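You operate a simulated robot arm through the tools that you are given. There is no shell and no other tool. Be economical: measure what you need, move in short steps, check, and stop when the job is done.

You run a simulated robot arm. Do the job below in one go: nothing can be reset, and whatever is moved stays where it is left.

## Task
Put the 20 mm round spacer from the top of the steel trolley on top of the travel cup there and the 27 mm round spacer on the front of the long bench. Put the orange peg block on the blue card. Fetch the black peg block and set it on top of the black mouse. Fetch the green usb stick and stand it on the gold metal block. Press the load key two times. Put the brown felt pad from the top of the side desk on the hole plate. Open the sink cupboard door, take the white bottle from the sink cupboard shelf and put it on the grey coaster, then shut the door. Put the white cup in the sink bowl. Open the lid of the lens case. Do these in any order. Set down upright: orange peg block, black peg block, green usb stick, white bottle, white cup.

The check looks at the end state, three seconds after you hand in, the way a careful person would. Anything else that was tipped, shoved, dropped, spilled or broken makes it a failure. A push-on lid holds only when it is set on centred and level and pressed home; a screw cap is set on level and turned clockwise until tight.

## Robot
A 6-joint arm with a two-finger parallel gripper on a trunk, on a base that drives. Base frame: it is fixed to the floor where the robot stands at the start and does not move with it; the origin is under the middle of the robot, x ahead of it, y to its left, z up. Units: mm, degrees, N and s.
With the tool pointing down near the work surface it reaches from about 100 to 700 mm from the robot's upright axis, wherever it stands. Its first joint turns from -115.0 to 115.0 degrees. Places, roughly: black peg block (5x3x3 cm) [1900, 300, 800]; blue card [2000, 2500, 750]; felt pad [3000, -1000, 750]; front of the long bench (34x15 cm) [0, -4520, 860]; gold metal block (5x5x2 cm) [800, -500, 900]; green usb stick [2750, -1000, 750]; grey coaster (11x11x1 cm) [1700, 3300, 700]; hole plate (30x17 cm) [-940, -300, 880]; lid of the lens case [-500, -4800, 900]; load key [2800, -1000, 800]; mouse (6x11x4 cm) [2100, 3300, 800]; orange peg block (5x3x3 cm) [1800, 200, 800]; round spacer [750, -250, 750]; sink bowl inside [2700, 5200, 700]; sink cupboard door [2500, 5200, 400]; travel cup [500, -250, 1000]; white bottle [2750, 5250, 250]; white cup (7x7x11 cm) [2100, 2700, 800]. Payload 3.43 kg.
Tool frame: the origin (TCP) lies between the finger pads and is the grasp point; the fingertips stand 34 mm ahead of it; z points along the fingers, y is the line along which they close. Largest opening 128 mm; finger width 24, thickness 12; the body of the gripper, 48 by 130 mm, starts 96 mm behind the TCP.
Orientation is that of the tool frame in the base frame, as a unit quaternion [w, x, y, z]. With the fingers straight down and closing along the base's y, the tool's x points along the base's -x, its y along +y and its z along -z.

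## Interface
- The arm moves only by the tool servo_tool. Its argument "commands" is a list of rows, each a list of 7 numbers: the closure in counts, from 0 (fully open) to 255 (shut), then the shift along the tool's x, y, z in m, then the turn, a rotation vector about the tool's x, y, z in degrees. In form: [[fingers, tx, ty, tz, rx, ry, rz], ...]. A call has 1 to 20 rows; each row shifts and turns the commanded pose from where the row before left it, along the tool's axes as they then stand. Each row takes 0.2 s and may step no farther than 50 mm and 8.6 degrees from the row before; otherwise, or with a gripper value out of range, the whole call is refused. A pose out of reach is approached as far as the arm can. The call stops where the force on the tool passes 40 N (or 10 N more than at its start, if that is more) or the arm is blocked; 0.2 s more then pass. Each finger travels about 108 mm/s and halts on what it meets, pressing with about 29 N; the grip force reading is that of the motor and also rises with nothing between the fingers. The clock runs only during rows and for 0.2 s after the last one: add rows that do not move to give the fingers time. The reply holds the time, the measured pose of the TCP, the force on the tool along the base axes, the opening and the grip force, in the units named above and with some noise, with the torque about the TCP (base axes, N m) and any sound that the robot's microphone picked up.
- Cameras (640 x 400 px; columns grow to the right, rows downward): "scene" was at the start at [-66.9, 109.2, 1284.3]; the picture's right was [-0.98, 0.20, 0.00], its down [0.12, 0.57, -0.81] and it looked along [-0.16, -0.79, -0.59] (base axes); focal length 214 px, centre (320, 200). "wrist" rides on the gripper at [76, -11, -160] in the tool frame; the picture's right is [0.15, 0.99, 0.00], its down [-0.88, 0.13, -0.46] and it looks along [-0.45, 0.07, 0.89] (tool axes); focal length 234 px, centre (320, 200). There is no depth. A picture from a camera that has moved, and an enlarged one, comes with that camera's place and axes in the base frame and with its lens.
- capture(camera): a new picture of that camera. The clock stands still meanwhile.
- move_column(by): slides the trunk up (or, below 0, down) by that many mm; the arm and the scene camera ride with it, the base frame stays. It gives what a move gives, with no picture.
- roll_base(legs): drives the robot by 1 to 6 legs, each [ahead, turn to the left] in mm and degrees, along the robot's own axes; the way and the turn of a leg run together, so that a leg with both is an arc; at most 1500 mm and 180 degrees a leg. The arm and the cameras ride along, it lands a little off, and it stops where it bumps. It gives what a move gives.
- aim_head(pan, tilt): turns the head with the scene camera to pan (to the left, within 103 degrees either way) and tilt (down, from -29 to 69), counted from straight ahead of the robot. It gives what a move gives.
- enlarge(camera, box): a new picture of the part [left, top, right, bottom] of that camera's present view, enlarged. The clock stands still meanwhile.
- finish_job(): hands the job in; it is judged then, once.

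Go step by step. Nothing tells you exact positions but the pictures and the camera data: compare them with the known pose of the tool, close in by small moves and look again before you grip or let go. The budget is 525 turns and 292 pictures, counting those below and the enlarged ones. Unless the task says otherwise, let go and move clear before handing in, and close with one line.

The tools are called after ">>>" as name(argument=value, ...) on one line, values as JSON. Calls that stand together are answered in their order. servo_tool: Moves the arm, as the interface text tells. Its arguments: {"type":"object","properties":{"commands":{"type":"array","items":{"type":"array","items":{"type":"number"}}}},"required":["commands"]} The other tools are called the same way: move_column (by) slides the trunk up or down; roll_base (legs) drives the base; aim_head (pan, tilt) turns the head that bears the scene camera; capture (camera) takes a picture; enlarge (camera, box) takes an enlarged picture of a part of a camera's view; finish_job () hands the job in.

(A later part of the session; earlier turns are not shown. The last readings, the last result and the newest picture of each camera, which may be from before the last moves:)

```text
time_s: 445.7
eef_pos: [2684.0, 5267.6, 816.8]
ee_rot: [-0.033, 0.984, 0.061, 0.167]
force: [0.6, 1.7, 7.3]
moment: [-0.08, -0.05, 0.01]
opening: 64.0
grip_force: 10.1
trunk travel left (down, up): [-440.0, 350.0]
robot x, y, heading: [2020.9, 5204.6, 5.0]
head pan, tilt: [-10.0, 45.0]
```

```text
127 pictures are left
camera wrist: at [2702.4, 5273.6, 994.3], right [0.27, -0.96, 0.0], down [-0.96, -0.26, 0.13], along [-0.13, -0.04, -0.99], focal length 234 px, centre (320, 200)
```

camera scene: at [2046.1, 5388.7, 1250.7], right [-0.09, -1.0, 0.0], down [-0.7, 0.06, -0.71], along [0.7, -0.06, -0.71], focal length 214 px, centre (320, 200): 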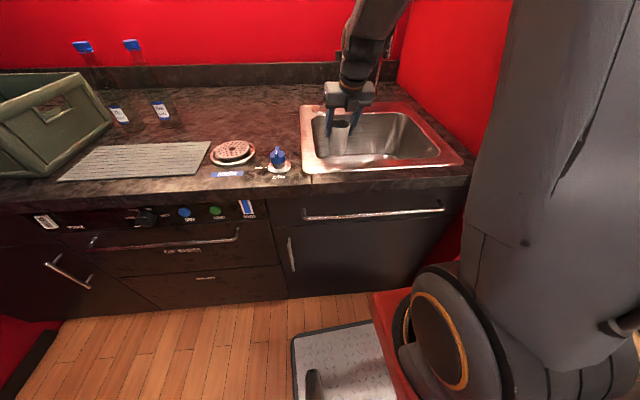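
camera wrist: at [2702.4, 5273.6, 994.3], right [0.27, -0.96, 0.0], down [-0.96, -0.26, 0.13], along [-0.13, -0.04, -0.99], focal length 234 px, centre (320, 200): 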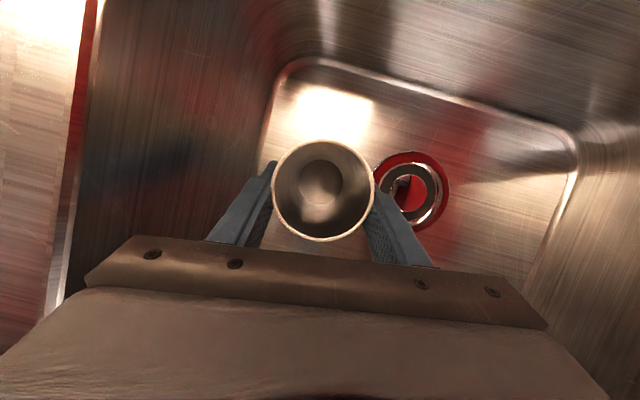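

>>> servo_tool(commands=[[125, 0, 0, 0, 0, 0, 0], [120, 0, 0, 0, 0, 0, 0], [110, 0, 0, 0, 0, 0, 0], [95, 0, 0, 0, 0, 0, 0], [80, 0, 0, 0, 0, 0, 0], [80, 0, 0, 0, 0, 0, 0]])

>>> capture(camera="wrist")

>>> enlarge(camera="scene", box=[270, 20, 470, 170])

```text
time_s: 447.1
eef_pos: [2684.6, 5267.6, 816.2]
ee_rot: [-0.032, 0.984, 0.06, 0.166]
force: [-0.7, -0.6, -0.1]
moment: [0.02, 0.0, 0.01]
opening: 87.7
grip_force: 0.0
trunk travel left (down, up): [-440.0, 350.0]
robot x, y, heading: [2027.9, 5204.8, 4.9]
head pan, tilt: [-10.0, 45.0]
```

```text
126 pictures are left
camera wrist: at [2702.6, 5273.6, 994.2], right [0.27, -0.96, 0.0], down [-0.96, -0.26, 0.13], along [-0.13, -0.04, -0.99], focal length 234 px, centre (320, 200)
```

wrist: 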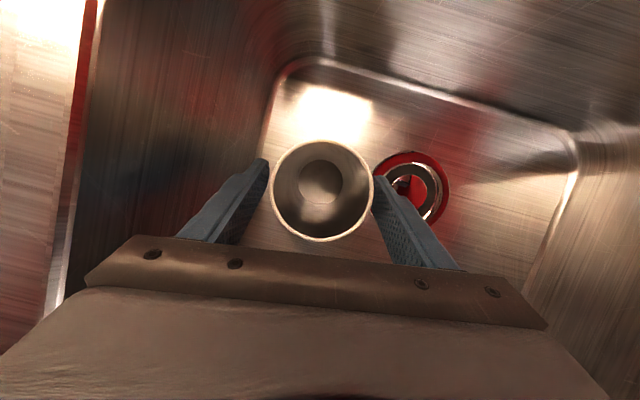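

```text
2.67 times, centred on (370, 95) of scene
camera zoom: at [2071.0, 5390.8, 1160.7], right [-0.09, -1.0, 0.0], down [-0.7, 0.06, -0.71], along [0.7, -0.06, -0.71], focal length 572 px, centre (187, 480)
```

zoom: 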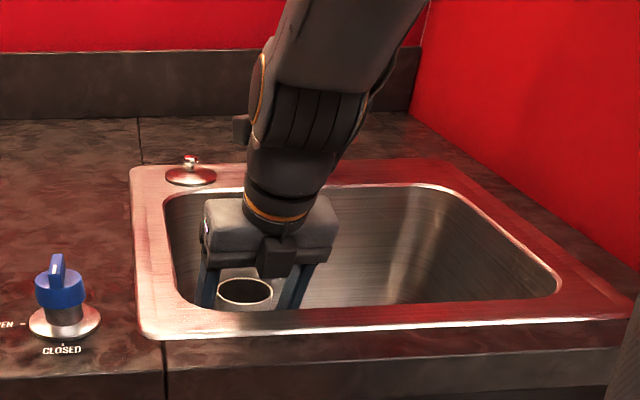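

>>> move_column(by=310)

>>> capture(camera="wrist")

```text
time_s: 450.2
eef_pos: [2685.0, 5268.3, 1127.0]
ee_rot: [-0.033, 0.984, 0.061, 0.166]
force: [-0.2, 0.5, 0.1]
moment: [-0.02, 0.04, 0.0]
opening: 87.8
grip_force: 0.1
trunk travel left (down, up): [-750.0, 40.0]
robot x, y, heading: [2027.6, 5203.6, 4.6]
head pan, tilt: [-10.0, 45.0]
```

```text
124 pictures are left
camera wrist: at [2703.0, 5274.3, 1303.9], right [0.27, -0.96, 0.0], down [-0.96, -0.26, 0.13], along [-0.13, -0.04, -0.99], focal length 234 px, centre (320, 200)
```

wrist: 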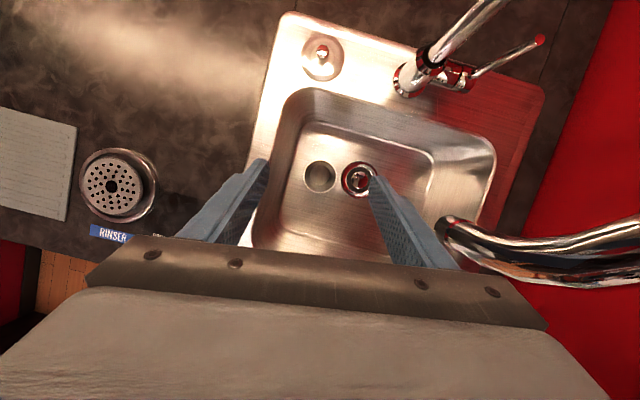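

>>> roll_base(legs=[[-600, 0]])

>>> move_column(by=-400)

>>> aim_head(pan=-15, tilt=25)

>>> capture(camera="scene")

```text
time_s: 453.6
eef_pos: [2085.8, 5211.9, 1125.2]
ee_rot: [-0.032, 0.984, 0.054, 0.167]
force: [0.3, 0.1, -0.5]
moment: [0.02, 0.02, 0.01]
opening: 87.8
grip_force: 0.0
trunk travel left (down, up): [-750.0, 40.0]
robot x, y, heading: [1427.7, 5155.5, 4.1]
head pan, tilt: [-10.0, 45.0]
```

```text
time_s: 457.4
eef_pos: [2087.0, 5212.9, 726.0]
ee_rot: [-0.032, 0.984, 0.054, 0.167]
force: [-0.1, 0.1, 0.2]
moment: [0.01, -0.03, -0.02]
opening: 87.9
grip_force: 0.1
trunk travel left (down, up): [-350.0, 440.0]
robot x, y, heading: [1427.2, 5157.7, 4.4]
head pan, tilt: [-10.0, 45.0]
```

```text
time_s: 458.2
eef_pos: [2085.6, 5212.6, 726.0]
ee_rot: [-0.032, 0.984, 0.055, 0.167]
force: [-0.5, -0.1, 0.4]
moment: [-0.04, 0.02, -0.01]
opening: 87.8
grip_force: 0.0
trunk travel left (down, up): [-350.0, 440.0]
robot x, y, heading: [1422.4, 5158.4, 4.0]
head pan, tilt: [-15.0, 25.0]
```

```text
123 pictures are left
camera scene: at [1508.3, 5335.7, 1101.2], right [-0.19, -0.98, 0.0], down [-0.42, 0.08, -0.91], along [0.89, -0.17, -0.42], focal length 214 px, centre (320, 200)
```

scene: 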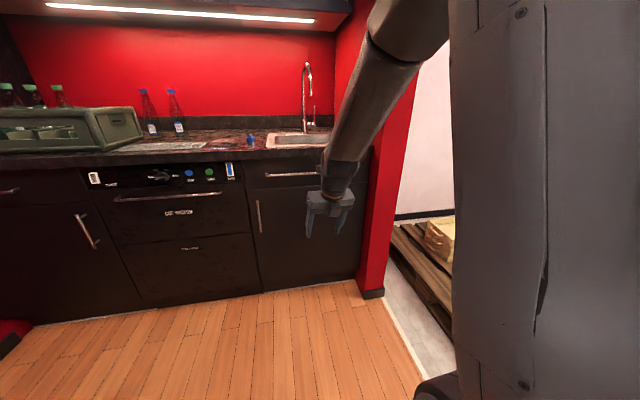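

>>> roll_base(legs=[[0, 76], [380, 0], [0, -80]])

>>> servo_tool(commands=[[80, 0, 0, 0, 0, 8.4, 0], [80, 0, 0, 0, 0, 8.4, 0], [80, 0, 0, 0, 0, 8.4, 0], [80, 0, 0, 0, 0, 8.4, 0], [80, 0, 0, 0, 0, 8.4, 0], [80, 0, 0, 0, 0, 8.4, 0], [80, 0, 0, 0, 0, 8.4, 0], [80, 0, 0, 0, 0, 6.2, 0], [80, 0, 0, 0, 0, 0, 0]])

```text
time_s: 467.3
eef_pos: [2158.6, 5524.7, 725.4]
ee_rot: [-0.025, 0.985, 0.014, 0.168]
force: [-1.1, 0.7, -0.4]
moment: [-0.03, -0.04, -0.01]
opening: 87.9
grip_force: 0.0
trunk travel left (down, up): [-350.0, 440.0]
robot x, y, heading: [1494.6, 5525.6, -0.4]
head pan, tilt: [-15.0, 25.0]
```

```text
time_s: 469.3
eef_pos: [2171.0, 5518.4, 724.3]
ee_rot: [-0.088, 0.781, 0.004, 0.618]
force: [1.3, -0.4, 0.2]
moment: [0.02, 0.01, -0.04]
opening: 87.8
grip_force: 0.0
out of reach, approached as far as the arm can: row 3, 4, 7, 8
trunk travel left (down, up): [-350.0, 440.0]
robot x, y, heading: [1496.0, 5521.6, -0.6]
head pan, tilt: [-15.0, 25.0]
```

>>> servo_tool(commands=[[80, 0, 0.03, 0, 0, 0, -7.9], [80, 0, 0.03, 0, -8.2, 0, 0], [80, 0, 0, 0, 0, 0, 0]])

>>> aim_head(pan=-25, tilt=20)

>>> capture(camera="scene")

>>> capture(camera="wrist")

```text
time_s: 470.1
eef_pos: [2174.3, 5437.9, 721.8]
ee_rot: [0.009, 0.78, 0.014, 0.625]
force: [0.1, 0.2, 0.3]
moment: [0.02, 0.01, 0.0]
opening: 88.2
grip_force: 0.0
out of reach, approached as far as the arm can: row 2
trunk travel left (down, up): [-350.0, 440.0]
robot x, y, heading: [1496.1, 5524.1, -0.4]
head pan, tilt: [-15.0, 25.0]
```

```text
time_s: 470.8
eef_pos: [2175.4, 5437.7, 721.3]
ee_rot: [0.009, 0.781, 0.014, 0.625]
force: [-0.4, 0.5, -0.2]
moment: [0.0, 0.02, -0.02]
opening: 87.9
grip_force: 0.1
trunk travel left (down, up): [-350.0, 440.0]
robot x, y, heading: [1493.5, 5524.1, -0.3]
head pan, tilt: [-25.0, 20.0]
```

```text
122 pictures are left
camera scene: at [1588.2, 5679.0, 1109.3], right [-0.43, -0.9, 0.0], down [-0.31, 0.15, -0.94], along [0.85, -0.4, -0.34], focal length 214 px, centre (320, 200)
```

scene: 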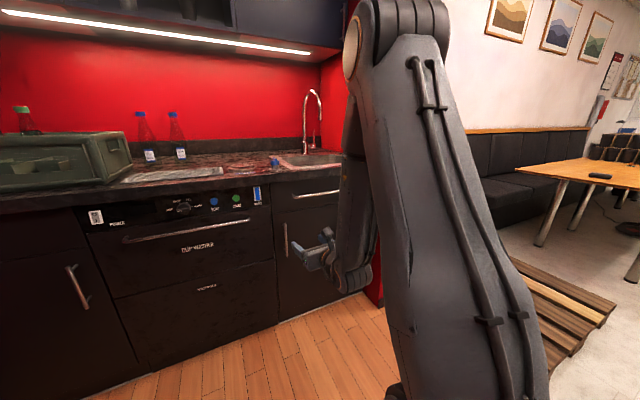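

```text
121 pictures are left
camera wrist: at [2035.7, 5451.8, 832.4], right [0.04, -0.98, 0.17], down [-0.64, -0.16, -0.75], along [0.77, -0.08, -0.63], focal length 234 px, centre (320, 200)
```

wrist: 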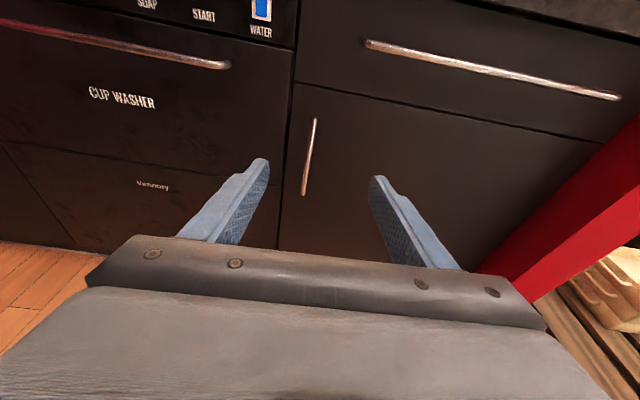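

>>> move_column(by=-120)

>>> roll_base(legs=[[0, 1.2], [170, 0]])

>>> servo_tool(commands=[[150, 0, 0, 0, 0, 0, 0], [150, 0, 0, 0, 0, 0, 0], [150, 0, 0, 0, 0, 0, 0]])

>>> capture(camera="wrist")

```text
time_s: 472.3
eef_pos: [2209.0, 5438.5, 602.6]
ee_rot: [0.009, 0.781, 0.014, 0.625]
force: [-0.1, -1.1, -0.3]
moment: [0.02, 0.0, 0.01]
opening: 87.8
grip_force: 0.1
trunk travel left (down, up): [-230.0, 560.0]
robot x, y, heading: [1498.2, 5524.1, -0.6]
head pan, tilt: [-25.0, 20.0]
```

```text
time_s: 474.1
eef_pos: [2379.9, 5454.0, 602.1]
ee_rot: [0.003, 0.781, 0.022, 0.624]
force: [0.3, 0.7, -0.5]
moment: [0.02, -0.02, -0.03]
opening: 87.7
grip_force: 0.1
trunk travel left (down, up): [-230.0, 560.0]
robot x, y, heading: [1665.3, 5523.4, 0.3]
head pan, tilt: [-25.0, 20.0]
```

```text
time_s: 474.9
eef_pos: [2379.9, 5454.7, 602.9]
ee_rot: [0.003, 0.78, 0.021, 0.625]
force: [0.0, 0.1, 0.0]
moment: [0.0, 0.0, 0.02]
opening: 52.6
grip_force: 0.1
trunk travel left (down, up): [-230.0, 560.0]
robot x, y, heading: [1668.0, 5522.5, 0.5]
head pan, tilt: [-25.0, 20.0]
```

```text
120 pictures are left
camera wrist: at [2240.9, 5465.1, 712.4], right [0.06, -0.98, 0.17], down [-0.63, -0.17, -0.75], along [0.77, -0.06, -0.63], focal length 234 px, centre (320, 200)
```

wrist: 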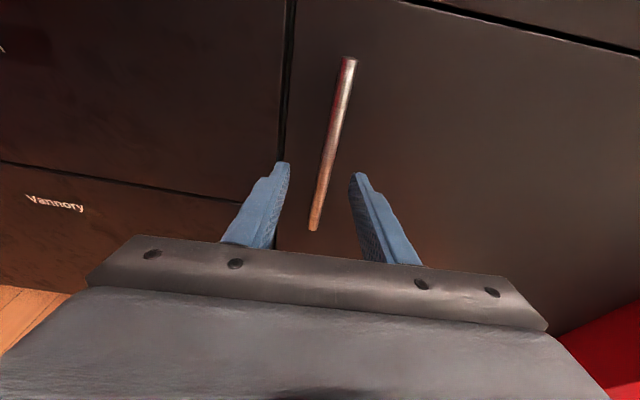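

>>> servo_tool(commands=[[165, 0, 0.006, 0.025, 0, 0, 0], [165, 0, 0, 0.025, 0, 0, 0], [165, 0, 0, 0, 0, 0, 0]])

>>> capture(camera="wrist")

```text
time_s: 475.6
eef_pos: [2426.0, 5446.6, 592.7]
ee_rot: [0.0, 0.781, 0.024, 0.625]
force: [-18.9, 2.2, 11.1]
moment: [-0.34, -0.48, -0.4]
opening: 44.0
grip_force: 0.1
trunk travel left (down, up): [-230.0, 560.0]
robot x, y, heading: [1665.7, 5526.7, 0.6]
head pan, tilt: [-25.0, 20.0]
stopped in row 3: the force on the tool passed its limit at 48 N (the readings are from after the stop); the commanded pose is now the measured one
```

```text
119 pictures are left
camera wrist: at [2287.0, 5457.1, 702.7], right [0.07, -0.98, 0.17], down [-0.63, -0.18, -0.75], along [0.77, -0.06, -0.63], focal length 234 px, centre (320, 200)
```

wrist: 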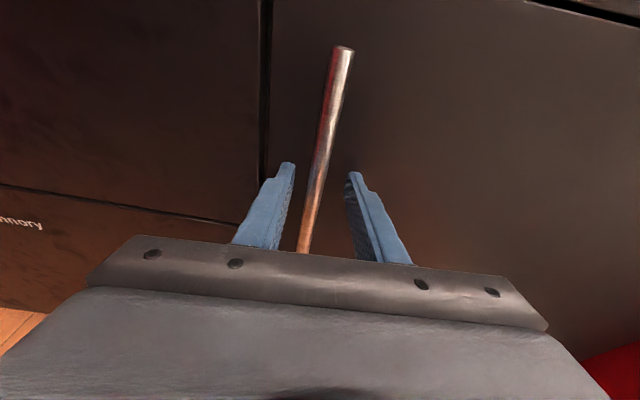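

>>> servo_tool(commands=[[165, 0, 0, -0.004, 0, 0, 0], [200, 0, 0, 0, 0, 0, 0], [230, 0, 0, 0, 0, 0, 0], [245, 0, 0, 0, 0, 0, 0], [245, 0, 0, 0, 0, 0, 0]])

>>> capture(camera="wrist")

```text
time_s: 476.8
eef_pos: [2423.3, 5448.1, 593.0]
ee_rot: [0.0, 0.782, 0.024, 0.623]
force: [-1.7, 26.6, -1.7]
moment: [0.38, 0.08, 0.03]
opening: 20.5
grip_force: 13.2
trunk travel left (down, up): [-230.0, 560.0]
robot x, y, heading: [1664.7, 5528.6, 0.4]
head pan, tilt: [-25.0, 20.0]
```

```text
118 pictures are left
camera wrist: at [2283.8, 5457.3, 702.3], right [0.07, -0.98, 0.17], down [-0.63, -0.18, -0.75], along [0.77, -0.06, -0.64], focal length 234 px, centre (320, 200)
```

wrist: 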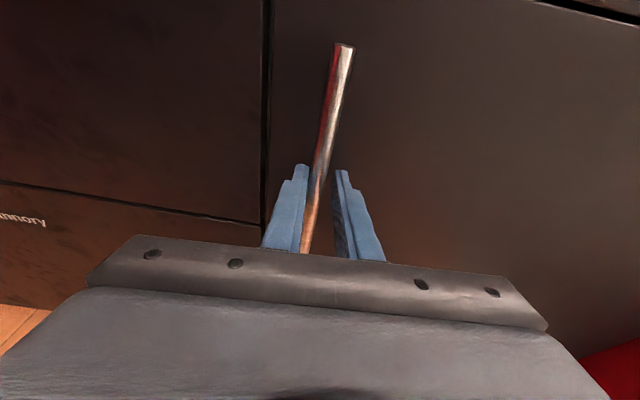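

>>> servo_tool(commands=[[240, 0, -0.004, 0, 0, 0, 0], [240, 0, 0, 0, 0, 0, 0], [240, 0, 0, 0, 0, 0, 0]])

```text
time_s: 477.6
eef_pos: [2422.9, 5449.7, 591.8]
ee_rot: [-0.001, 0.781, 0.025, 0.624]
force: [-0.7, 13.2, -3.1]
moment: [0.15, 0.03, 0.01]
opening: 15.3
grip_force: 6.7
trunk travel left (down, up): [-230.0, 560.0]
robot x, y, heading: [1664.4, 5526.4, 0.5]
head pan, tilt: [-25.0, 20.0]
```

>>> servo_tool(commands=[[245, 0, -0.003, 0, 0, 0, 0], [245, 0, 0, 0, 0, 0, 0], [245, 0, 0, 0, 0, 0, 0]])

```text
time_s: 478.4
eef_pos: [2422.6, 5451.4, 591.7]
ee_rot: [-0.001, 0.782, 0.023, 0.623]
force: [0.8, -4.9, -6.8]
moment: [1.15, 0.1, -0.03]
opening: 12.0
grip_force: 44.6
trunk travel left (down, up): [-230.0, 560.0]
robot x, y, heading: [1668.0, 5523.1, 0.6]
head pan, tilt: [-25.0, 20.0]
```

>>> roll_base(legs=[[-60, 0]])

>>> capture(camera="wrist")

```text
time_s: 479.4
eef_pos: [2370.5, 5444.5, 590.9]
ee_rot: [0.001, 0.782, 0.019, 0.623]
force: [1.0, 0.2, -2.0]
moment: [1.13, 0.06, -0.06]
opening: 12.3
grip_force: 44.9
trunk travel left (down, up): [-230.0, 560.0]
robot x, y, heading: [1614.4, 5526.6, 0.4]
head pan, tilt: [-25.0, 20.0]
stopped in leg 1: the force on the tool passed its limit at 46 N (the readings are from after the stop); the commanded pose is now the measured one
```

```text
117 pictures are left
camera wrist: at [2231.9, 5455.8, 702.4], right [0.06, -0.98, 0.17], down [-0.64, -0.17, -0.75], along [0.77, -0.06, -0.64], focal length 234 px, centre (320, 200)
```

wrist: 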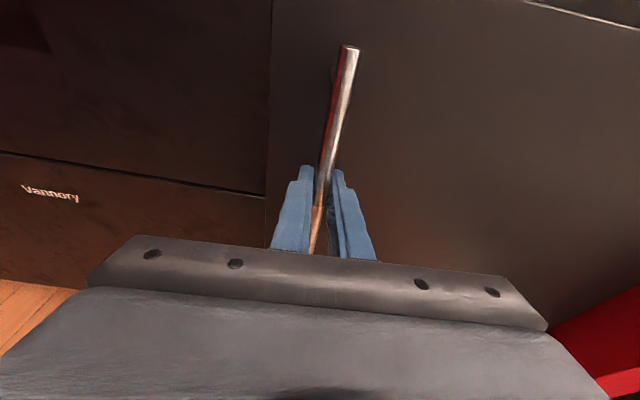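

>>> roll_base(legs=[[-60, -0.4]])

>>> roll_base(legs=[[-60, -1.2]])

>>> capture(camera="wrist")

```text
time_s: 480.5
eef_pos: [2314.0, 5432.0, 592.1]
ee_rot: [0.006, 0.782, 0.011, 0.623]
force: [0.3, -0.3, -0.7]
moment: [1.18, 0.03, -0.02]
opening: 11.8
grip_force: 44.8
trunk travel left (down, up): [-230.0, 560.0]
robot x, y, heading: [1556.3, 5522.9, -0.5]
head pan, tilt: [-25.0, 20.0]
stopped in leg 1: the force on the tool passed its limit at 46 N (the readings are from after the stop); the commanded pose is now the measured one
```

```text
time_s: 481.7
eef_pos: [2251.0, 5410.9, 591.4]
ee_rot: [0.012, 0.783, 0.0, 0.622]
force: [0.4, -0.5, -2.4]
moment: [1.2, -0.24, 0.0]
opening: 12.0
grip_force: 45.0
trunk travel left (down, up): [-230.0, 560.0]
robot x, y, heading: [1499.7, 5527.7, -2.2]
head pan, tilt: [-25.0, 20.0]
stopped in leg 1: the force on the tool passed its limit at 44 N (the readings are from after the stop); the commanded pose is now the measured one
```

```text
116 pictures are left
camera wrist: at [2113.9, 5427.2, 702.7], right [0.01, -0.99, 0.16], down [-0.64, -0.13, -0.75], along [0.77, -0.09, -0.64], focal length 234 px, centre (320, 200)
```

wrist: 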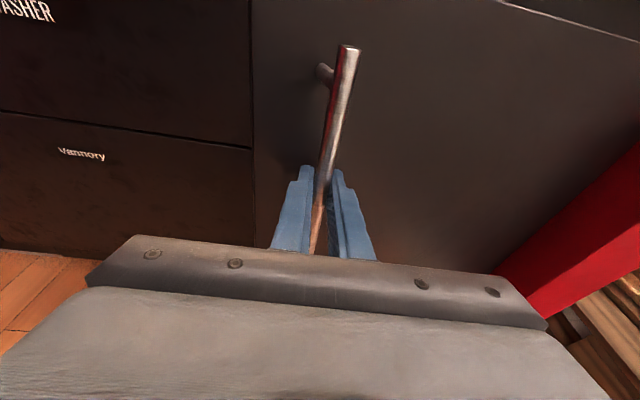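

>>> roll_base(legs=[[-60, -1.6]])

>>> roll_base(legs=[[-57, -2.0]])

>>> roll_base(legs=[[-55, -2.4]])

>>> capture(camera="wrist")

```text
time_s: 482.7
eef_pos: [2203.4, 5386.9, 591.4]
ee_rot: [0.024, 0.782, -0.017, 0.622]
force: [1.0, -0.7, -1.7]
moment: [1.17, -0.26, -0.12]
opening: 11.8
grip_force: 45.3
trunk travel left (down, up): [-230.0, 560.0]
robot x, y, heading: [1451.3, 5527.2, -3.5]
head pan, tilt: [-25.0, 20.0]
stopped in leg 1: the force on the tool passed its limit at 50 N (the readings are from after the stop); the commanded pose is now the measured one
```

```text
time_s: 483.6
eef_pos: [2168.5, 5368.1, 591.4]
ee_rot: [0.034, 0.782, -0.03, 0.622]
force: [-0.1, -1.9, -2.2]
moment: [1.19, -0.52, -0.06]
opening: 11.9
grip_force: 45.3
trunk travel left (down, up): [-230.0, 560.0]
robot x, y, heading: [1420.9, 5531.5, -5.0]
head pan, tilt: [-25.0, 20.0]
stopped in leg 1: the force on the tool passed its limit at 48 N (the readings are from after the stop); the commanded pose is now the measured one
```

```text
time_s: 484.5
eef_pos: [2138.5, 5348.9, 591.9]
ee_rot: [0.045, 0.781, -0.045, 0.621]
force: [1.9, -1.3, -2.4]
moment: [1.16, -0.4, 0.04]
opening: 11.5
grip_force: 45.0
trunk travel left (down, up): [-230.0, 560.0]
robot x, y, heading: [1395.3, 5533.7, -6.1]
head pan, tilt: [-25.0, 20.0]
stopped in leg 1: the force on the tool passed its limit at 53 N (the readings are from after the stop); the commanded pose is now the measured one
```

```text
115 pictures are left
camera wrist: at [2002.8, 5379.2, 703.2], right [-0.09, -0.98, 0.16], down [-0.65, -0.06, -0.75], along [0.75, -0.17, -0.64], focal length 234 px, centre (320, 200)
```

wrist: 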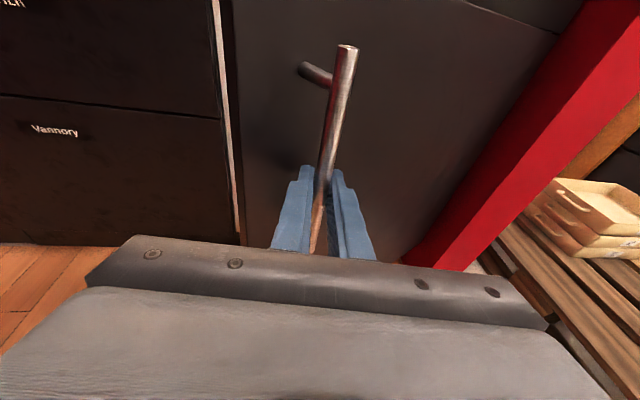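

>>> servo_tool(commands=[[200, 0, 0, 0, 0, 0, 0], [160, 0, 0, 0, 0, 0, 0], [140, 0, 0, 0, 0, 0, 0], [140, 0, 0, 0, 0, 0, 0]])

>>> roll_base(legs=[[-130, 0], [0, 16]])

>>> capture(camera="wrist")

>>> aim_head(pan=-20, tilt=20)

>>> capture(camera="scene")

```text
time_s: 485.5
eef_pos: [2137.5, 5348.5, 592.9]
ee_rot: [0.045, 0.781, -0.044, 0.622]
force: [0.0, 0.3, 0.3]
moment: [0.03, 0.01, 0.0]
opening: 57.8
grip_force: 0.2
trunk travel left (down, up): [-230.0, 560.0]
robot x, y, heading: [1394.3, 5532.7, -6.3]
head pan, tilt: [-25.0, 20.0]
```

```text
time_s: 487.7
eef_pos: [2026.0, 5573.3, 592.3]
ee_rot: [-0.041, 0.78, 0.065, 0.621]
force: [0.8, 1.0, 0.0]
moment: [-0.04, 0.01, -0.08]
opening: 57.8
grip_force: 0.1
trunk travel left (down, up): [-230.0, 560.0]
robot x, y, heading: [1260.1, 5545.7, 9.9]
head pan, tilt: [-25.0, 20.0]
```

```text
114 pictures are left
camera wrist: at [1887.3, 5566.5, 703.3], right [0.18, -0.97, 0.16], down [-0.61, -0.24, -0.75], along [0.77, 0.04, -0.64], focal length 234 px, centre (320, 200)
```

wrist: 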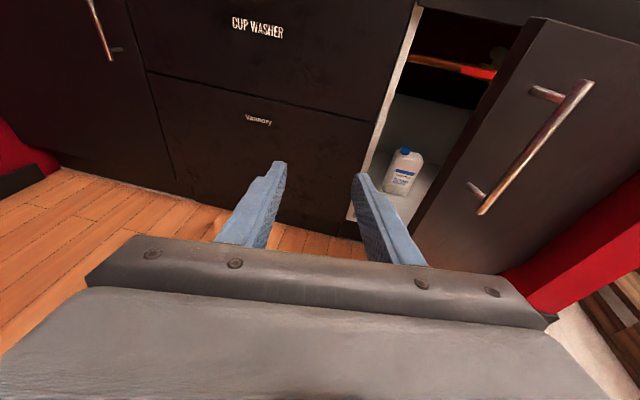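

```text
time_s: 488.4
eef_pos: [2026.0, 5574.0, 590.6]
ee_rot: [-0.041, 0.78, 0.064, 0.622]
force: [0.9, -0.3, 0.8]
moment: [0.0, 0.0, 0.0]
opening: 57.7
grip_force: 0.0
trunk travel left (down, up): [-230.0, 560.0]
robot x, y, heading: [1262.9, 5549.8, 9.7]
head pan, tilt: [-20.0, 20.0]
```

```text
113 pictures are left
camera scene: at [1357.9, 5730.2, 989.3], right [-0.18, -0.98, 0.0], down [-0.34, 0.06, -0.94], along [0.92, -0.17, -0.34], focal length 214 px, centre (320, 200)
```

scene: 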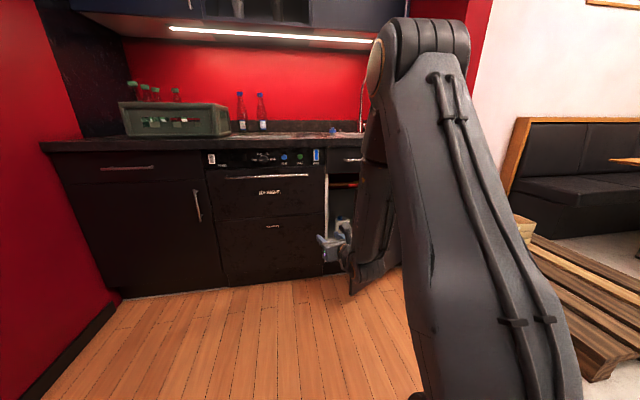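

>>> roll_base(legs=[[0, 14.3], [260, 0], [0, -25]])

>>> capture(camera="wrist")

```text
time_s: 492.4
eef_pos: [2258.5, 5541.4, 591.8]
ee_rot: [0.016, 0.783, -0.007, 0.622]
force: [-0.5, 0.7, 0.2]
moment: [-0.01, -0.03, -0.07]
opening: 57.8
grip_force: 0.1
trunk travel left (down, up): [-230.0, 560.0]
robot x, y, heading: [1500.0, 5655.8, -0.8]
head pan, tilt: [-20.0, 20.0]
```

```text
112 pictures are left
camera wrist: at [2121.0, 5559.5, 703.3], right [0.0, -0.99, 0.16], down [-0.65, -0.12, -0.75], along [0.76, -0.1, -0.64], focal length 234 px, centre (320, 200)
```

wrist: 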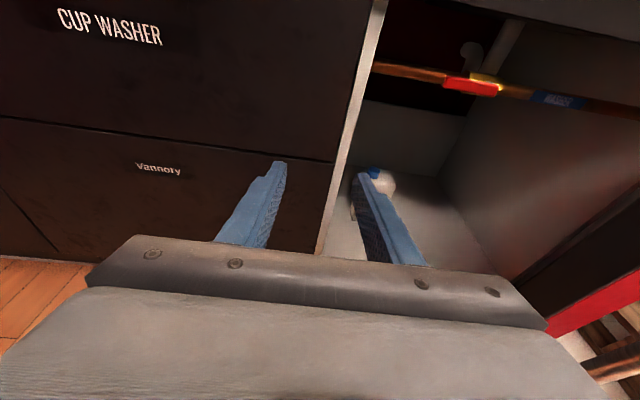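

>>> servo_tool(commands=[[255, 0, 0, 0, 0, 0, 0], [255, 0, 0, 0, 0, 0, 0], [255, 0, 0, 0, 0, 0, 0]])

>>> roll_base(legs=[[0, -20]])

>>> capture(camera="wrist")

```text
time_s: 493.1
eef_pos: [2260.0, 5541.6, 592.6]
ee_rot: [0.015, 0.782, -0.007, 0.623]
force: [0.1, 0.3, 0.2]
moment: [0.02, 0.0, 0.06]
opening: 0.2
grip_force: 29.4
trunk travel left (down, up): [-230.0, 560.0]
robot x, y, heading: [1504.2, 5655.1, -0.8]
head pan, tilt: [-20.0, 20.0]
```

```text
time_s: 494.4
eef_pos: [2211.5, 5394.8, 591.0]
ee_rot: [0.071, 0.78, -0.08, 0.617]
force: [-12.2, 16.8, 16.1]
moment: [-0.15, 0.58, -1.52]
opening: 0.0
grip_force: 28.9
trunk travel left (down, up): [-230.0, 560.0]
robot x, y, heading: [1499.8, 5654.7, -12.0]
head pan, tilt: [-20.0, 20.0]
stopped in leg 1: the force on the tool passed its limit at 171 N (the readings are from after the stop); the commanded pose is now the measured one
```

```text
111 pictures are left
camera wrist: at [2080.1, 5437.6, 702.1], right [-0.18, -0.97, 0.15], down [-0.66, 0.0, -0.75], along [0.73, -0.23, -0.64], focal length 234 px, centre (320, 200)
```

wrist: 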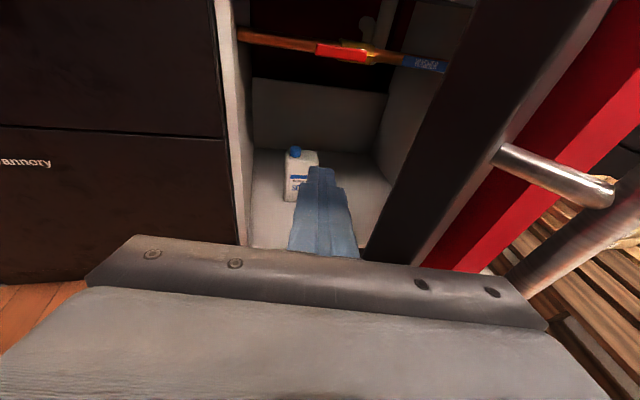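

>>> servo_tool(commands=[[255, 0, 0.012, -0.008, 0, 0, 0], [255, 0, 0.015, -0.01, 0, 0, 0], [255, 0, 0.015, -0.01, 0, 0, 0], [255, 0, 0.015, -0.01, 0, 0, 0], [255, 0, 0.015, -0.01, 0, 0, 0]])

>>> capture(camera="wrist")

```text
time_s: 494.8
eef_pos: [2200.6, 5388.1, 589.5]
ee_rot: [0.07, 0.781, -0.079, 0.615]
force: [-5.7, 8.3, 8.3]
moment: [-0.04, 0.18, -0.73]
opening: 0.1
grip_force: 29.1
trunk travel left (down, up): [-230.0, 560.0]
robot x, y, heading: [1498.5, 5655.5, -12.3]
head pan, tilt: [-20.0, 20.0]
stopped in row 2: the force on the tool passed its limit at 43 N (the readings are from after the stop); the commanded pose is now the measured one
```

```text
110 pictures are left
camera wrist: at [2069.1, 5429.3, 702.4], right [-0.17, -0.97, 0.15], down [-0.66, 0.0, -0.75], along [0.73, -0.23, -0.65], focal length 234 px, centre (320, 200)
```

wrist: 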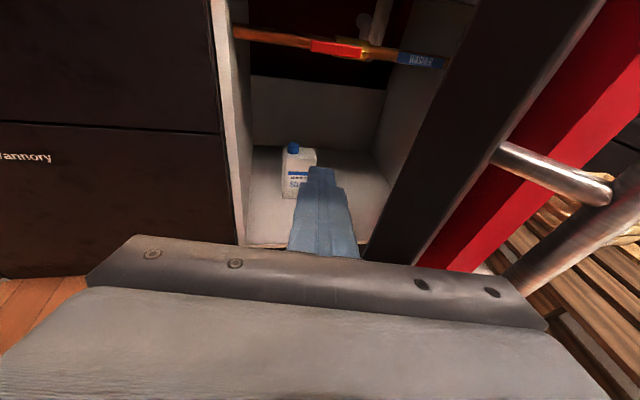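

>>> servo_tool(commands=[[255, 0, 0.004, -0.003, 0, 0, 0], [255, 0, 0.004, -0.003, 0, 0, 0], [255, 0, 0.004, -0.003, 0, 0, 0], [255, 0, 0.004, -0.003, 0, 0, 0], [255, 0, 0.004, -0.003, 0, 0, 0], [255, 0, 0.004, -0.003, 0, 0, 0], [255, 0, 0.004, -0.003, 0, 0, 0], [255, 0, 0.004, -0.003, 0, 0, 0], [255, 0, 0.004, -0.003, 0, 0, 0], [255, 0, 0.004, -0.003, 0, 0, 0]])

```text
time_s: 495.7
eef_pos: [2186.1, 5378.1, 589.0]
ee_rot: [0.067, 0.784, -0.079, 0.612]
force: [-4.0, 6.9, 3.6]
moment: [0.05, -0.06, -0.49]
opening: 0.0
grip_force: 29.3
trunk travel left (down, up): [-230.0, 560.0]
robot x, y, heading: [1501.7, 5652.8, -12.2]
head pan, tilt: [-20.0, 20.0]
stopped in row 4: the force on the tool passed its limit at 42 N (the readings are from after the stop); the commanded pose is now the measured one
```

>>> roll_base(legs=[[-50, -3]])

>>> roll_base(legs=[[-50, -4]])

>>> capture(camera="wrist")

```text
time_s: 496.6
eef_pos: [2122.7, 5353.2, 588.1]
ee_rot: [0.083, 0.783, -0.1, 0.608]
force: [0.6, 0.2, -0.1]
moment: [-0.01, 0.01, 0.01]
opening: 0.0
grip_force: 29.2
trunk travel left (down, up): [-230.0, 560.0]
robot x, y, heading: [1450.4, 5665.3, -15.0]
head pan, tilt: [-20.0, 20.0]
```

```text
time_s: 497.6
eef_pos: [2052.1, 5322.9, 588.9]
ee_rot: [0.105, 0.778, -0.127, 0.606]
force: [0.3, -0.7, -0.3]
moment: [0.03, 0.0, 0.01]
opening: 0.1
grip_force: 28.9
trunk travel left (down, up): [-230.0, 560.0]
robot x, y, heading: [1403.9, 5682.2, -19.0]
head pan, tilt: [-20.0, 20.0]
```

```text
109 pictures are left
camera wrist: at [1927.8, 5379.0, 702.5], right [-0.29, -0.95, 0.15], down [-0.67, 0.08, -0.74], along [0.69, -0.31, -0.65], focal length 234 px, centre (320, 200)
```

wrist: 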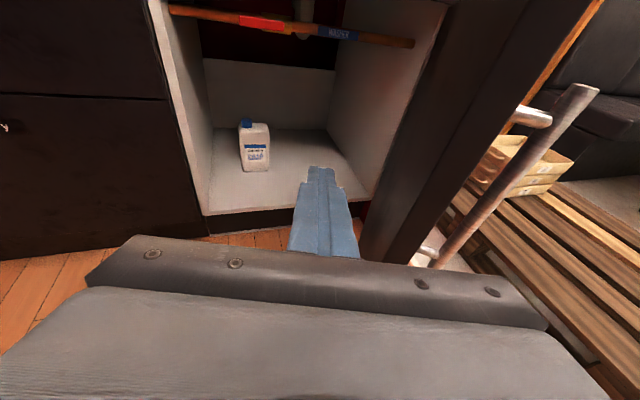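

>>> roll_base(legs=[[-40, -6]])

>>> roll_base(legs=[[-30, -6]])

>>> roll_base(legs=[[-10, -6]])

>>> capture(camera="wrist")

```text
time_s: 498.5
eef_pos: [1974.0, 5273.3, 587.9]
ee_rot: [0.136, 0.77, -0.167, 0.6]
force: [-0.1, -0.4, 0.7]
moment: [-0.02, -0.01, -0.06]
opening: 0.2
grip_force: 28.8
trunk travel left (down, up): [-230.0, 560.0]
robot x, y, heading: [1366.7, 5699.1, -25.1]
head pan, tilt: [-20.0, 20.0]
```

```text
time_s: 499.4
eef_pos: [1902.3, 5224.5, 588.0]
ee_rot: [0.167, 0.761, -0.208, 0.592]
force: [0.3, 0.4, 0.2]
moment: [0.04, 0.01, -0.04]
opening: 0.0
grip_force: 29.0
trunk travel left (down, up): [-230.0, 560.0]
robot x, y, heading: [1342.9, 5705.9, -30.5]
head pan, tilt: [-20.0, 20.0]
```

```text
time_s: 500.4
eef_pos: [1838.3, 5169.8, 588.4]
ee_rot: [0.198, 0.748, -0.248, 0.582]
force: [0.2, 1.3, 0.4]
moment: [0.0, 0.03, 0.0]
opening: 0.0
grip_force: 29.4
trunk travel left (down, up): [-230.0, 560.0]
robot x, y, heading: [1324.3, 5703.2, -36.2]
head pan, tilt: [-20.0, 20.0]
```

```text
108 pictures are left
camera wrist: at [1737.6, 5263.2, 702.5], right [-0.57, -0.81, 0.15], down [-0.61, 0.29, -0.74], along [0.56, -0.51, -0.65], focal length 234 px, centre (320, 200)
```

wrist: 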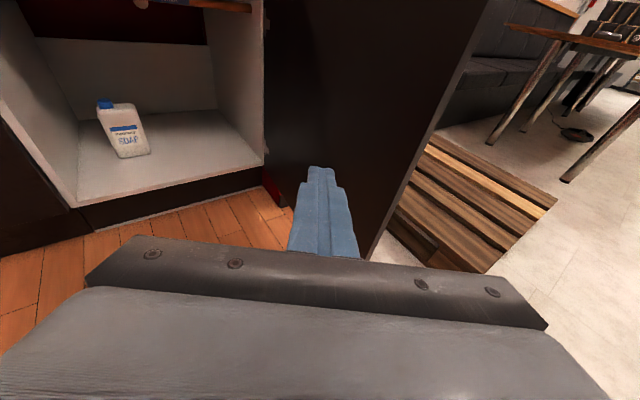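

>>> roll_base(legs=[[130, 0]])

>>> roll_base(legs=[[0, -8]])

>>> capture(camera="wrist")

```text
time_s: 501.6
eef_pos: [1944.4, 5094.6, 588.3]
ee_rot: [0.199, 0.749, -0.248, 0.582]
force: [-0.7, -0.6, -0.3]
moment: [-0.01, 0.02, 0.03]
opening: 0.0
grip_force: 28.8
trunk travel left (down, up): [-230.0, 560.0]
robot x, y, heading: [1427.0, 5620.7, -36.0]
head pan, tilt: [-20.0, 20.0]
```

```text
time_s: 502.6
eef_pos: [1865.3, 5028.6, 588.7]
ee_rot: [0.238, 0.729, -0.299, 0.567]
force: [0.3, 0.5, -0.3]
moment: [0.02, 0.03, 0.01]
opening: 0.0
grip_force: 28.7
trunk travel left (down, up): [-230.0, 560.0]
robot x, y, heading: [1426.4, 5623.2, -44.1]
head pan, tilt: [-20.0, 20.0]
```

```text
107 pictures are left
camera wrist: at [1777.8, 5133.8, 702.6], right [-0.67, -0.72, 0.15], down [-0.56, 0.37, -0.74], along [0.48, -0.58, -0.65], focal length 234 px, centre (320, 200)
```

wrist: 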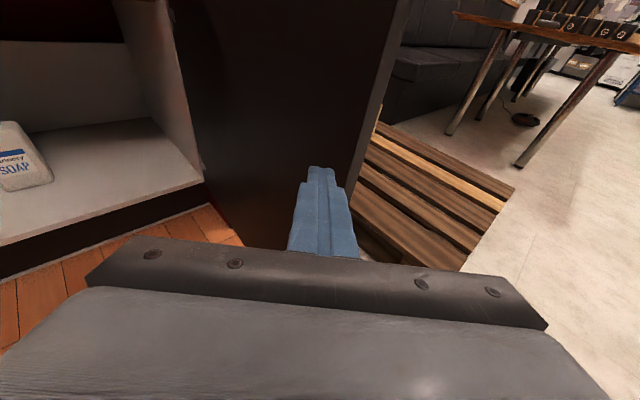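

>>> roll_base(legs=[[0, 89], [-267, 0], [0, -45]])

>>> move_column(by=-200)

>>> servo_tool(commands=[[0, 0, 0, 0, 0, 0, 0], [0, 0, 0, 0, 0, 0, 0], [0, 0, 0, 0, 0, 0, 0], [0, 0, 0, 0, 0, 0, 0], [0, 0, 0, 0, 0, 0, 0], [0, 0, 0, 0, 0, 0, 0]])

>>> capture(camera="wrist")

>>> capture(camera="scene")

```text
time_s: 510.4
eef_pos: [1961.9, 5305.1, 588.4]
ee_rot: [0.012, 0.788, -0.008, 0.615]
force: [-0.1, 0.3, -0.4]
moment: [-0.03, 0.0, 0.01]
opening: 0.4
grip_force: 28.7
trunk travel left (down, up): [-230.0, 560.0]
robot x, y, heading: [1237.4, 5436.7, -0.6]
head pan, tilt: [-20.0, 20.0]
```

```text
time_s: 512.5
eef_pos: [1978.5, 5305.7, 388.4]
ee_rot: [0.011, 0.789, -0.008, 0.615]
force: [0.2, -1.0, 0.1]
moment: [-0.01, 0.04, -0.01]
opening: 0.0
grip_force: 28.8
trunk travel left (down, up): [-30.0, 760.0]
robot x, y, heading: [1237.4, 5436.5, -0.4]
head pan, tilt: [-20.0, 20.0]
```

```text
time_s: 513.9
eef_pos: [1978.0, 5306.7, 388.8]
ee_rot: [0.012, 0.789, -0.008, 0.615]
force: [-0.2, -0.2, 0.2]
moment: [-0.02, 0.0, 0.01]
opening: 127.9
grip_force: 0.0
trunk travel left (down, up): [-30.0, 760.0]
robot x, y, heading: [1234.8, 5436.0, -0.4]
head pan, tilt: [-20.0, 20.0]
```

```text
106 pictures are left
camera wrist: at [1842.2, 5322.2, 502.6], right [0.01, -0.99, 0.15], down [-0.66, -0.12, -0.74], along [0.75, -0.09, -0.65], focal length 234 px, centre (320, 200)
```

wrist: 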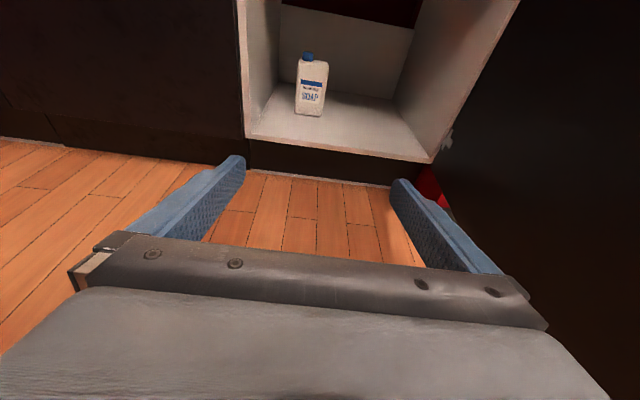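

```text
105 pictures are left
camera scene: at [1420.9, 5597.1, 789.3], right [-0.35, -0.94, 0.0], down [-0.32, 0.12, -0.94], along [0.88, -0.33, -0.34], focal length 214 px, centre (320, 200)
```

scene: 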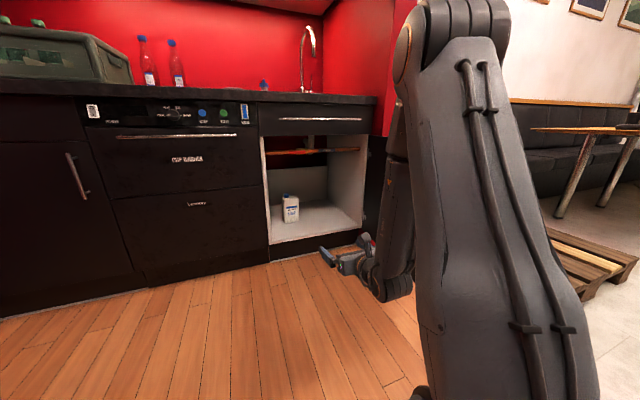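

>>> enlarge(camera="wrist", box=[250, 20, 410, 140])

>>> enlarge(camera="scene", box=[250, 120, 390, 260])

```text
3.33 times, centred on (330, 80) of wrist
camera zoom: at [1842.2, 5322.2, 502.6], right [0.01, -0.99, 0.15], down [-0.66, -0.12, -0.74], along [0.75, -0.09, -0.65], focal length 781 px, centre (287, 600)
```

zoom: 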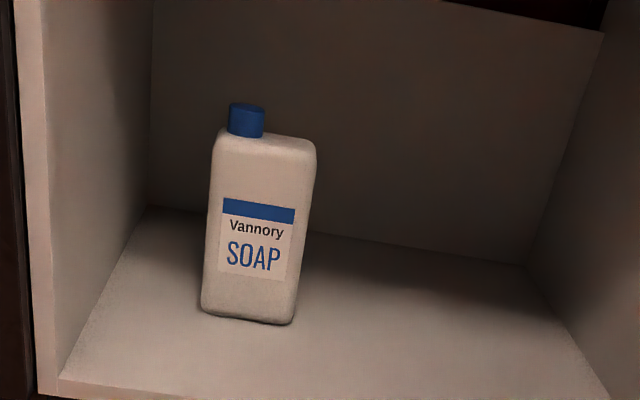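

```text
2.86 times, centred on (320, 190) of scene
camera zoom: at [1420.9, 5597.1, 789.3], right [-0.35, -0.94, 0.0], down [-0.32, 0.12, -0.94], along [0.88, -0.33, -0.34], focal length 613 px, centre (320, 229)
```

zoom: 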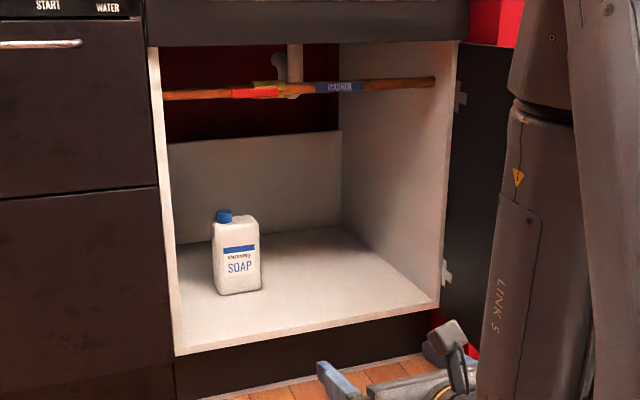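

>>> servo_tool(commands=[[0, -0.0385, 0, 0.0097, 0, 0, 0], [0, -0.0385, 0, 0.0097, 0, 0, 0], [0, -0.0385, 0, 0.0097, 0, 0, 0], [0, 0, 0, 0, 0, 0, 0]])

>>> roll_base(legs=[[0, 1.9], [400, 0]])

>>> capture(camera="wrist")

>>> capture(camera="scene")

```text
time_s: 514.9
eef_pos: [1977.2, 5303.9, 269.7]
ee_rot: [0.012, 0.789, -0.008, 0.615]
force: [1.0, -0.3, 1.1]
moment: [0.03, -0.01, 0.02]
opening: 128.1
grip_force: 0.0
trunk travel left (down, up): [-30.0, 760.0]
robot x, y, heading: [1234.8, 5434.2, -0.6]
head pan, tilt: [-20.0, 20.0]
```

```text
time_s: 517.8
eef_pos: [2385.9, 5332.2, 269.6]
ee_rot: [0.002, 0.789, 0.003, 0.615]
force: [0.8, 1.0, -0.2]
moment: [-0.02, 0.01, 0.05]
opening: 128.0
grip_force: 0.1
trunk travel left (down, up): [-30.0, 760.0]
robot x, y, heading: [1642.8, 5444.2, 0.7]
head pan, tilt: [-20.0, 20.0]
```

```text
102 pictures are left
camera wrist: at [2249.9, 5345.6, 383.5], right [0.03, -0.99, 0.15], down [-0.66, -0.14, -0.74], along [0.75, -0.07, -0.65], focal length 234 px, centre (320, 200)
```

wrist: 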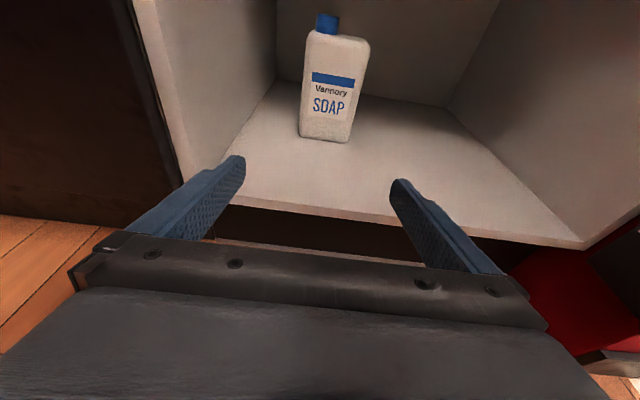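

```text
101 pictures are left
camera scene: at [1821.1, 5610.3, 789.3], right [-0.33, -0.95, 0.0], down [-0.32, 0.11, -0.94], along [0.89, -0.31, -0.34], focal length 214 px, centre (320, 200)
```

scene: 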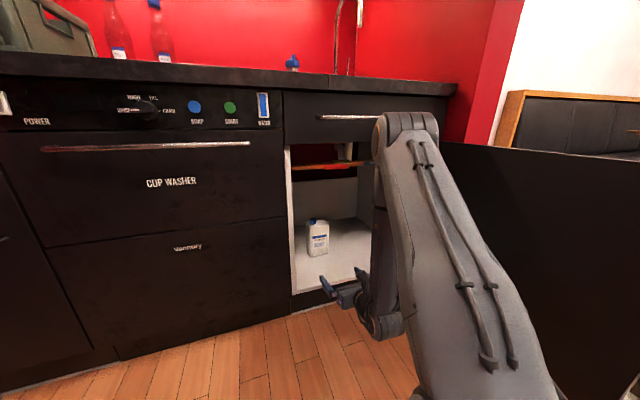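

>>> servo_tool(commands=[[0, 0.0097, 0.003, 0.0388, 0, 0, 0], [0, 0.0097, 0.003, 0.0388, 0, 0, 0], [0, 0.0097, 0.003, 0.0388, 0, 0, 0], [0, 0.0097, 0, 0.0388, 0, 0, 0], [0, 0, 0, 0, 0, 0, 0]])

>>> capture(camera="wrist")

>>> capture(camera="scene")

```text
time_s: 519.0
eef_pos: [2544.8, 5323.7, 270.1]
ee_rot: [0.002, 0.788, 0.003, 0.616]
force: [-0.3, -0.4, 0.0]
moment: [0.0, 0.01, -0.04]
opening: 128.1
grip_force: 0.0
trunk travel left (down, up): [-30.0, 760.0]
robot x, y, heading: [1644.1, 5447.9, 0.8]
head pan, tilt: [-20.0, 20.0]
```

```text
100 pictures are left
camera wrist: at [2410.3, 5336.6, 385.0], right [0.04, -0.99, 0.15], down [-0.66, -0.14, -0.74], along [0.75, -0.07, -0.65], focal length 234 px, centre (320, 200)
```

wrist: 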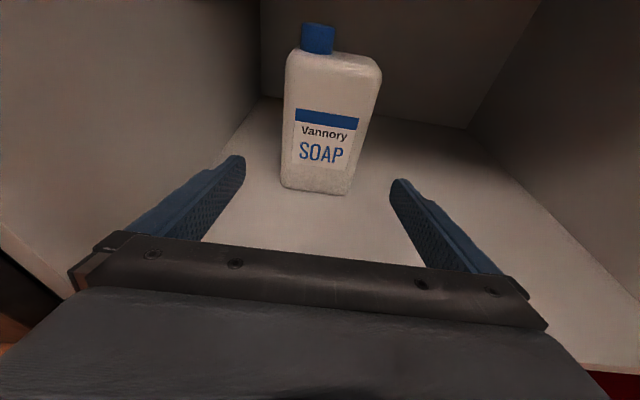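

```text
99 pictures are left
camera scene: at [1821.1, 5610.3, 789.3], right [-0.33, -0.95, 0.0], down [-0.32, 0.11, -0.94], along [0.89, -0.31, -0.34], focal length 214 px, centre (320, 200)
```

scene: 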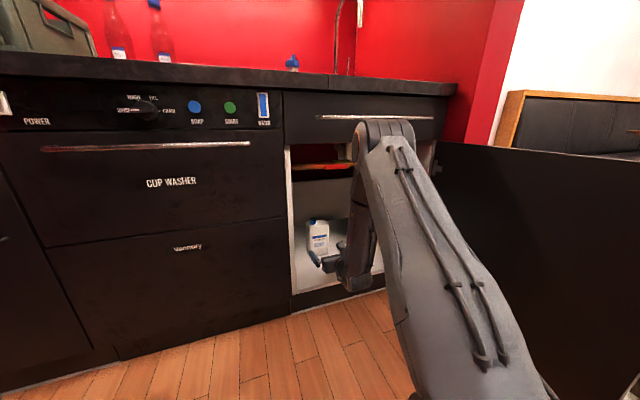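

>>> servo_tool(commands=[[0, 0.0097, 0.001, 0.0388, 0, 0, 0], [0, 0.0097, 0.001, 0.0388, 0, 0, 0], [0, 0, 0, 0, 0, 0, 0]])

>>> capture(camera="wrist")

```text
time_s: 519.8
eef_pos: [2624.1, 5321.9, 269.4]
ee_rot: [0.0, 0.788, 0.005, 0.615]
force: [-0.5, -0.7, 0.7]
moment: [0.0, 0.01, 0.02]
opening: 127.9
grip_force: 0.0
trunk travel left (down, up): [-30.0, 760.0]
robot x, y, heading: [1644.8, 5442.9, 1.1]
head pan, tilt: [-20.0, 20.0]
```

```text
98 pictures are left
camera wrist: at [2488.8, 5332.4, 384.4], right [0.04, -0.99, 0.15], down [-0.66, -0.14, -0.74], along [0.75, -0.06, -0.65], focal length 234 px, centre (320, 200)
```

wrist: 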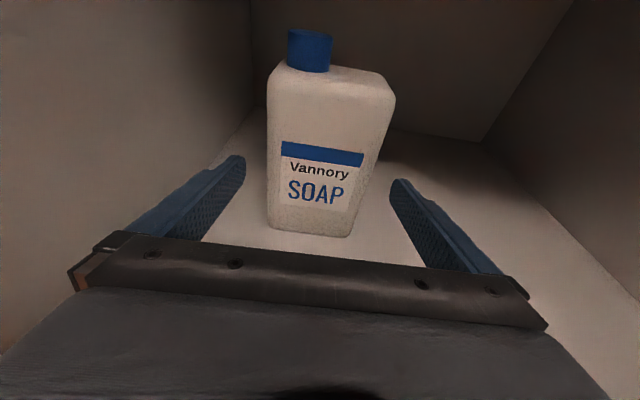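

>>> roll_base(legs=[[62, 0]])

>>> capture(camera="wrist")

>>> capture(camera="scene")

```text
time_s: 520.8
eef_pos: [2686.5, 5321.4, 270.3]
ee_rot: [0.0, 0.788, 0.005, 0.615]
force: [0.3, 0.1, 0.6]
moment: [-0.04, 0.0, -0.03]
opening: 127.9
grip_force: 0.1
trunk travel left (down, up): [-30.0, 760.0]
robot x, y, heading: [1701.6, 5445.0, 0.8]
head pan, tilt: [-20.0, 20.0]
```

```text
97 pictures are left
camera wrist: at [2550.5, 5333.2, 384.4], right [0.04, -0.99, 0.15], down [-0.66, -0.14, -0.74], along [0.75, -0.06, -0.65], focal length 234 px, centre (320, 200)
```

wrist: 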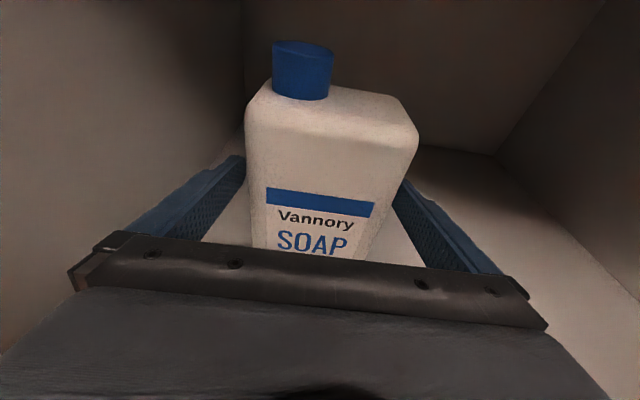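

```text
96 pictures are left
camera scene: at [1883.2, 5611.3, 789.3], right [-0.33, -0.95, 0.0], down [-0.32, 0.11, -0.94], along [0.89, -0.31, -0.34], focal length 214 px, centre (320, 200)
```

scene: 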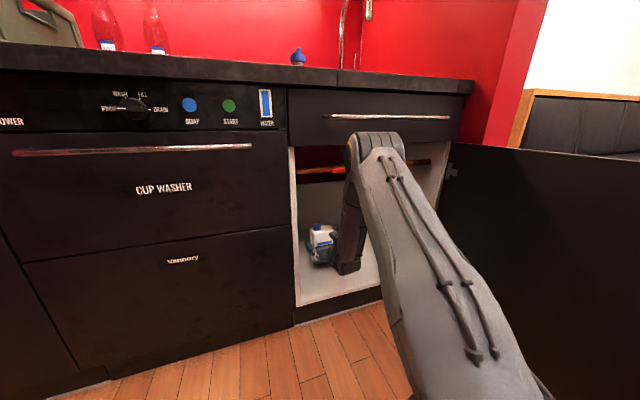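

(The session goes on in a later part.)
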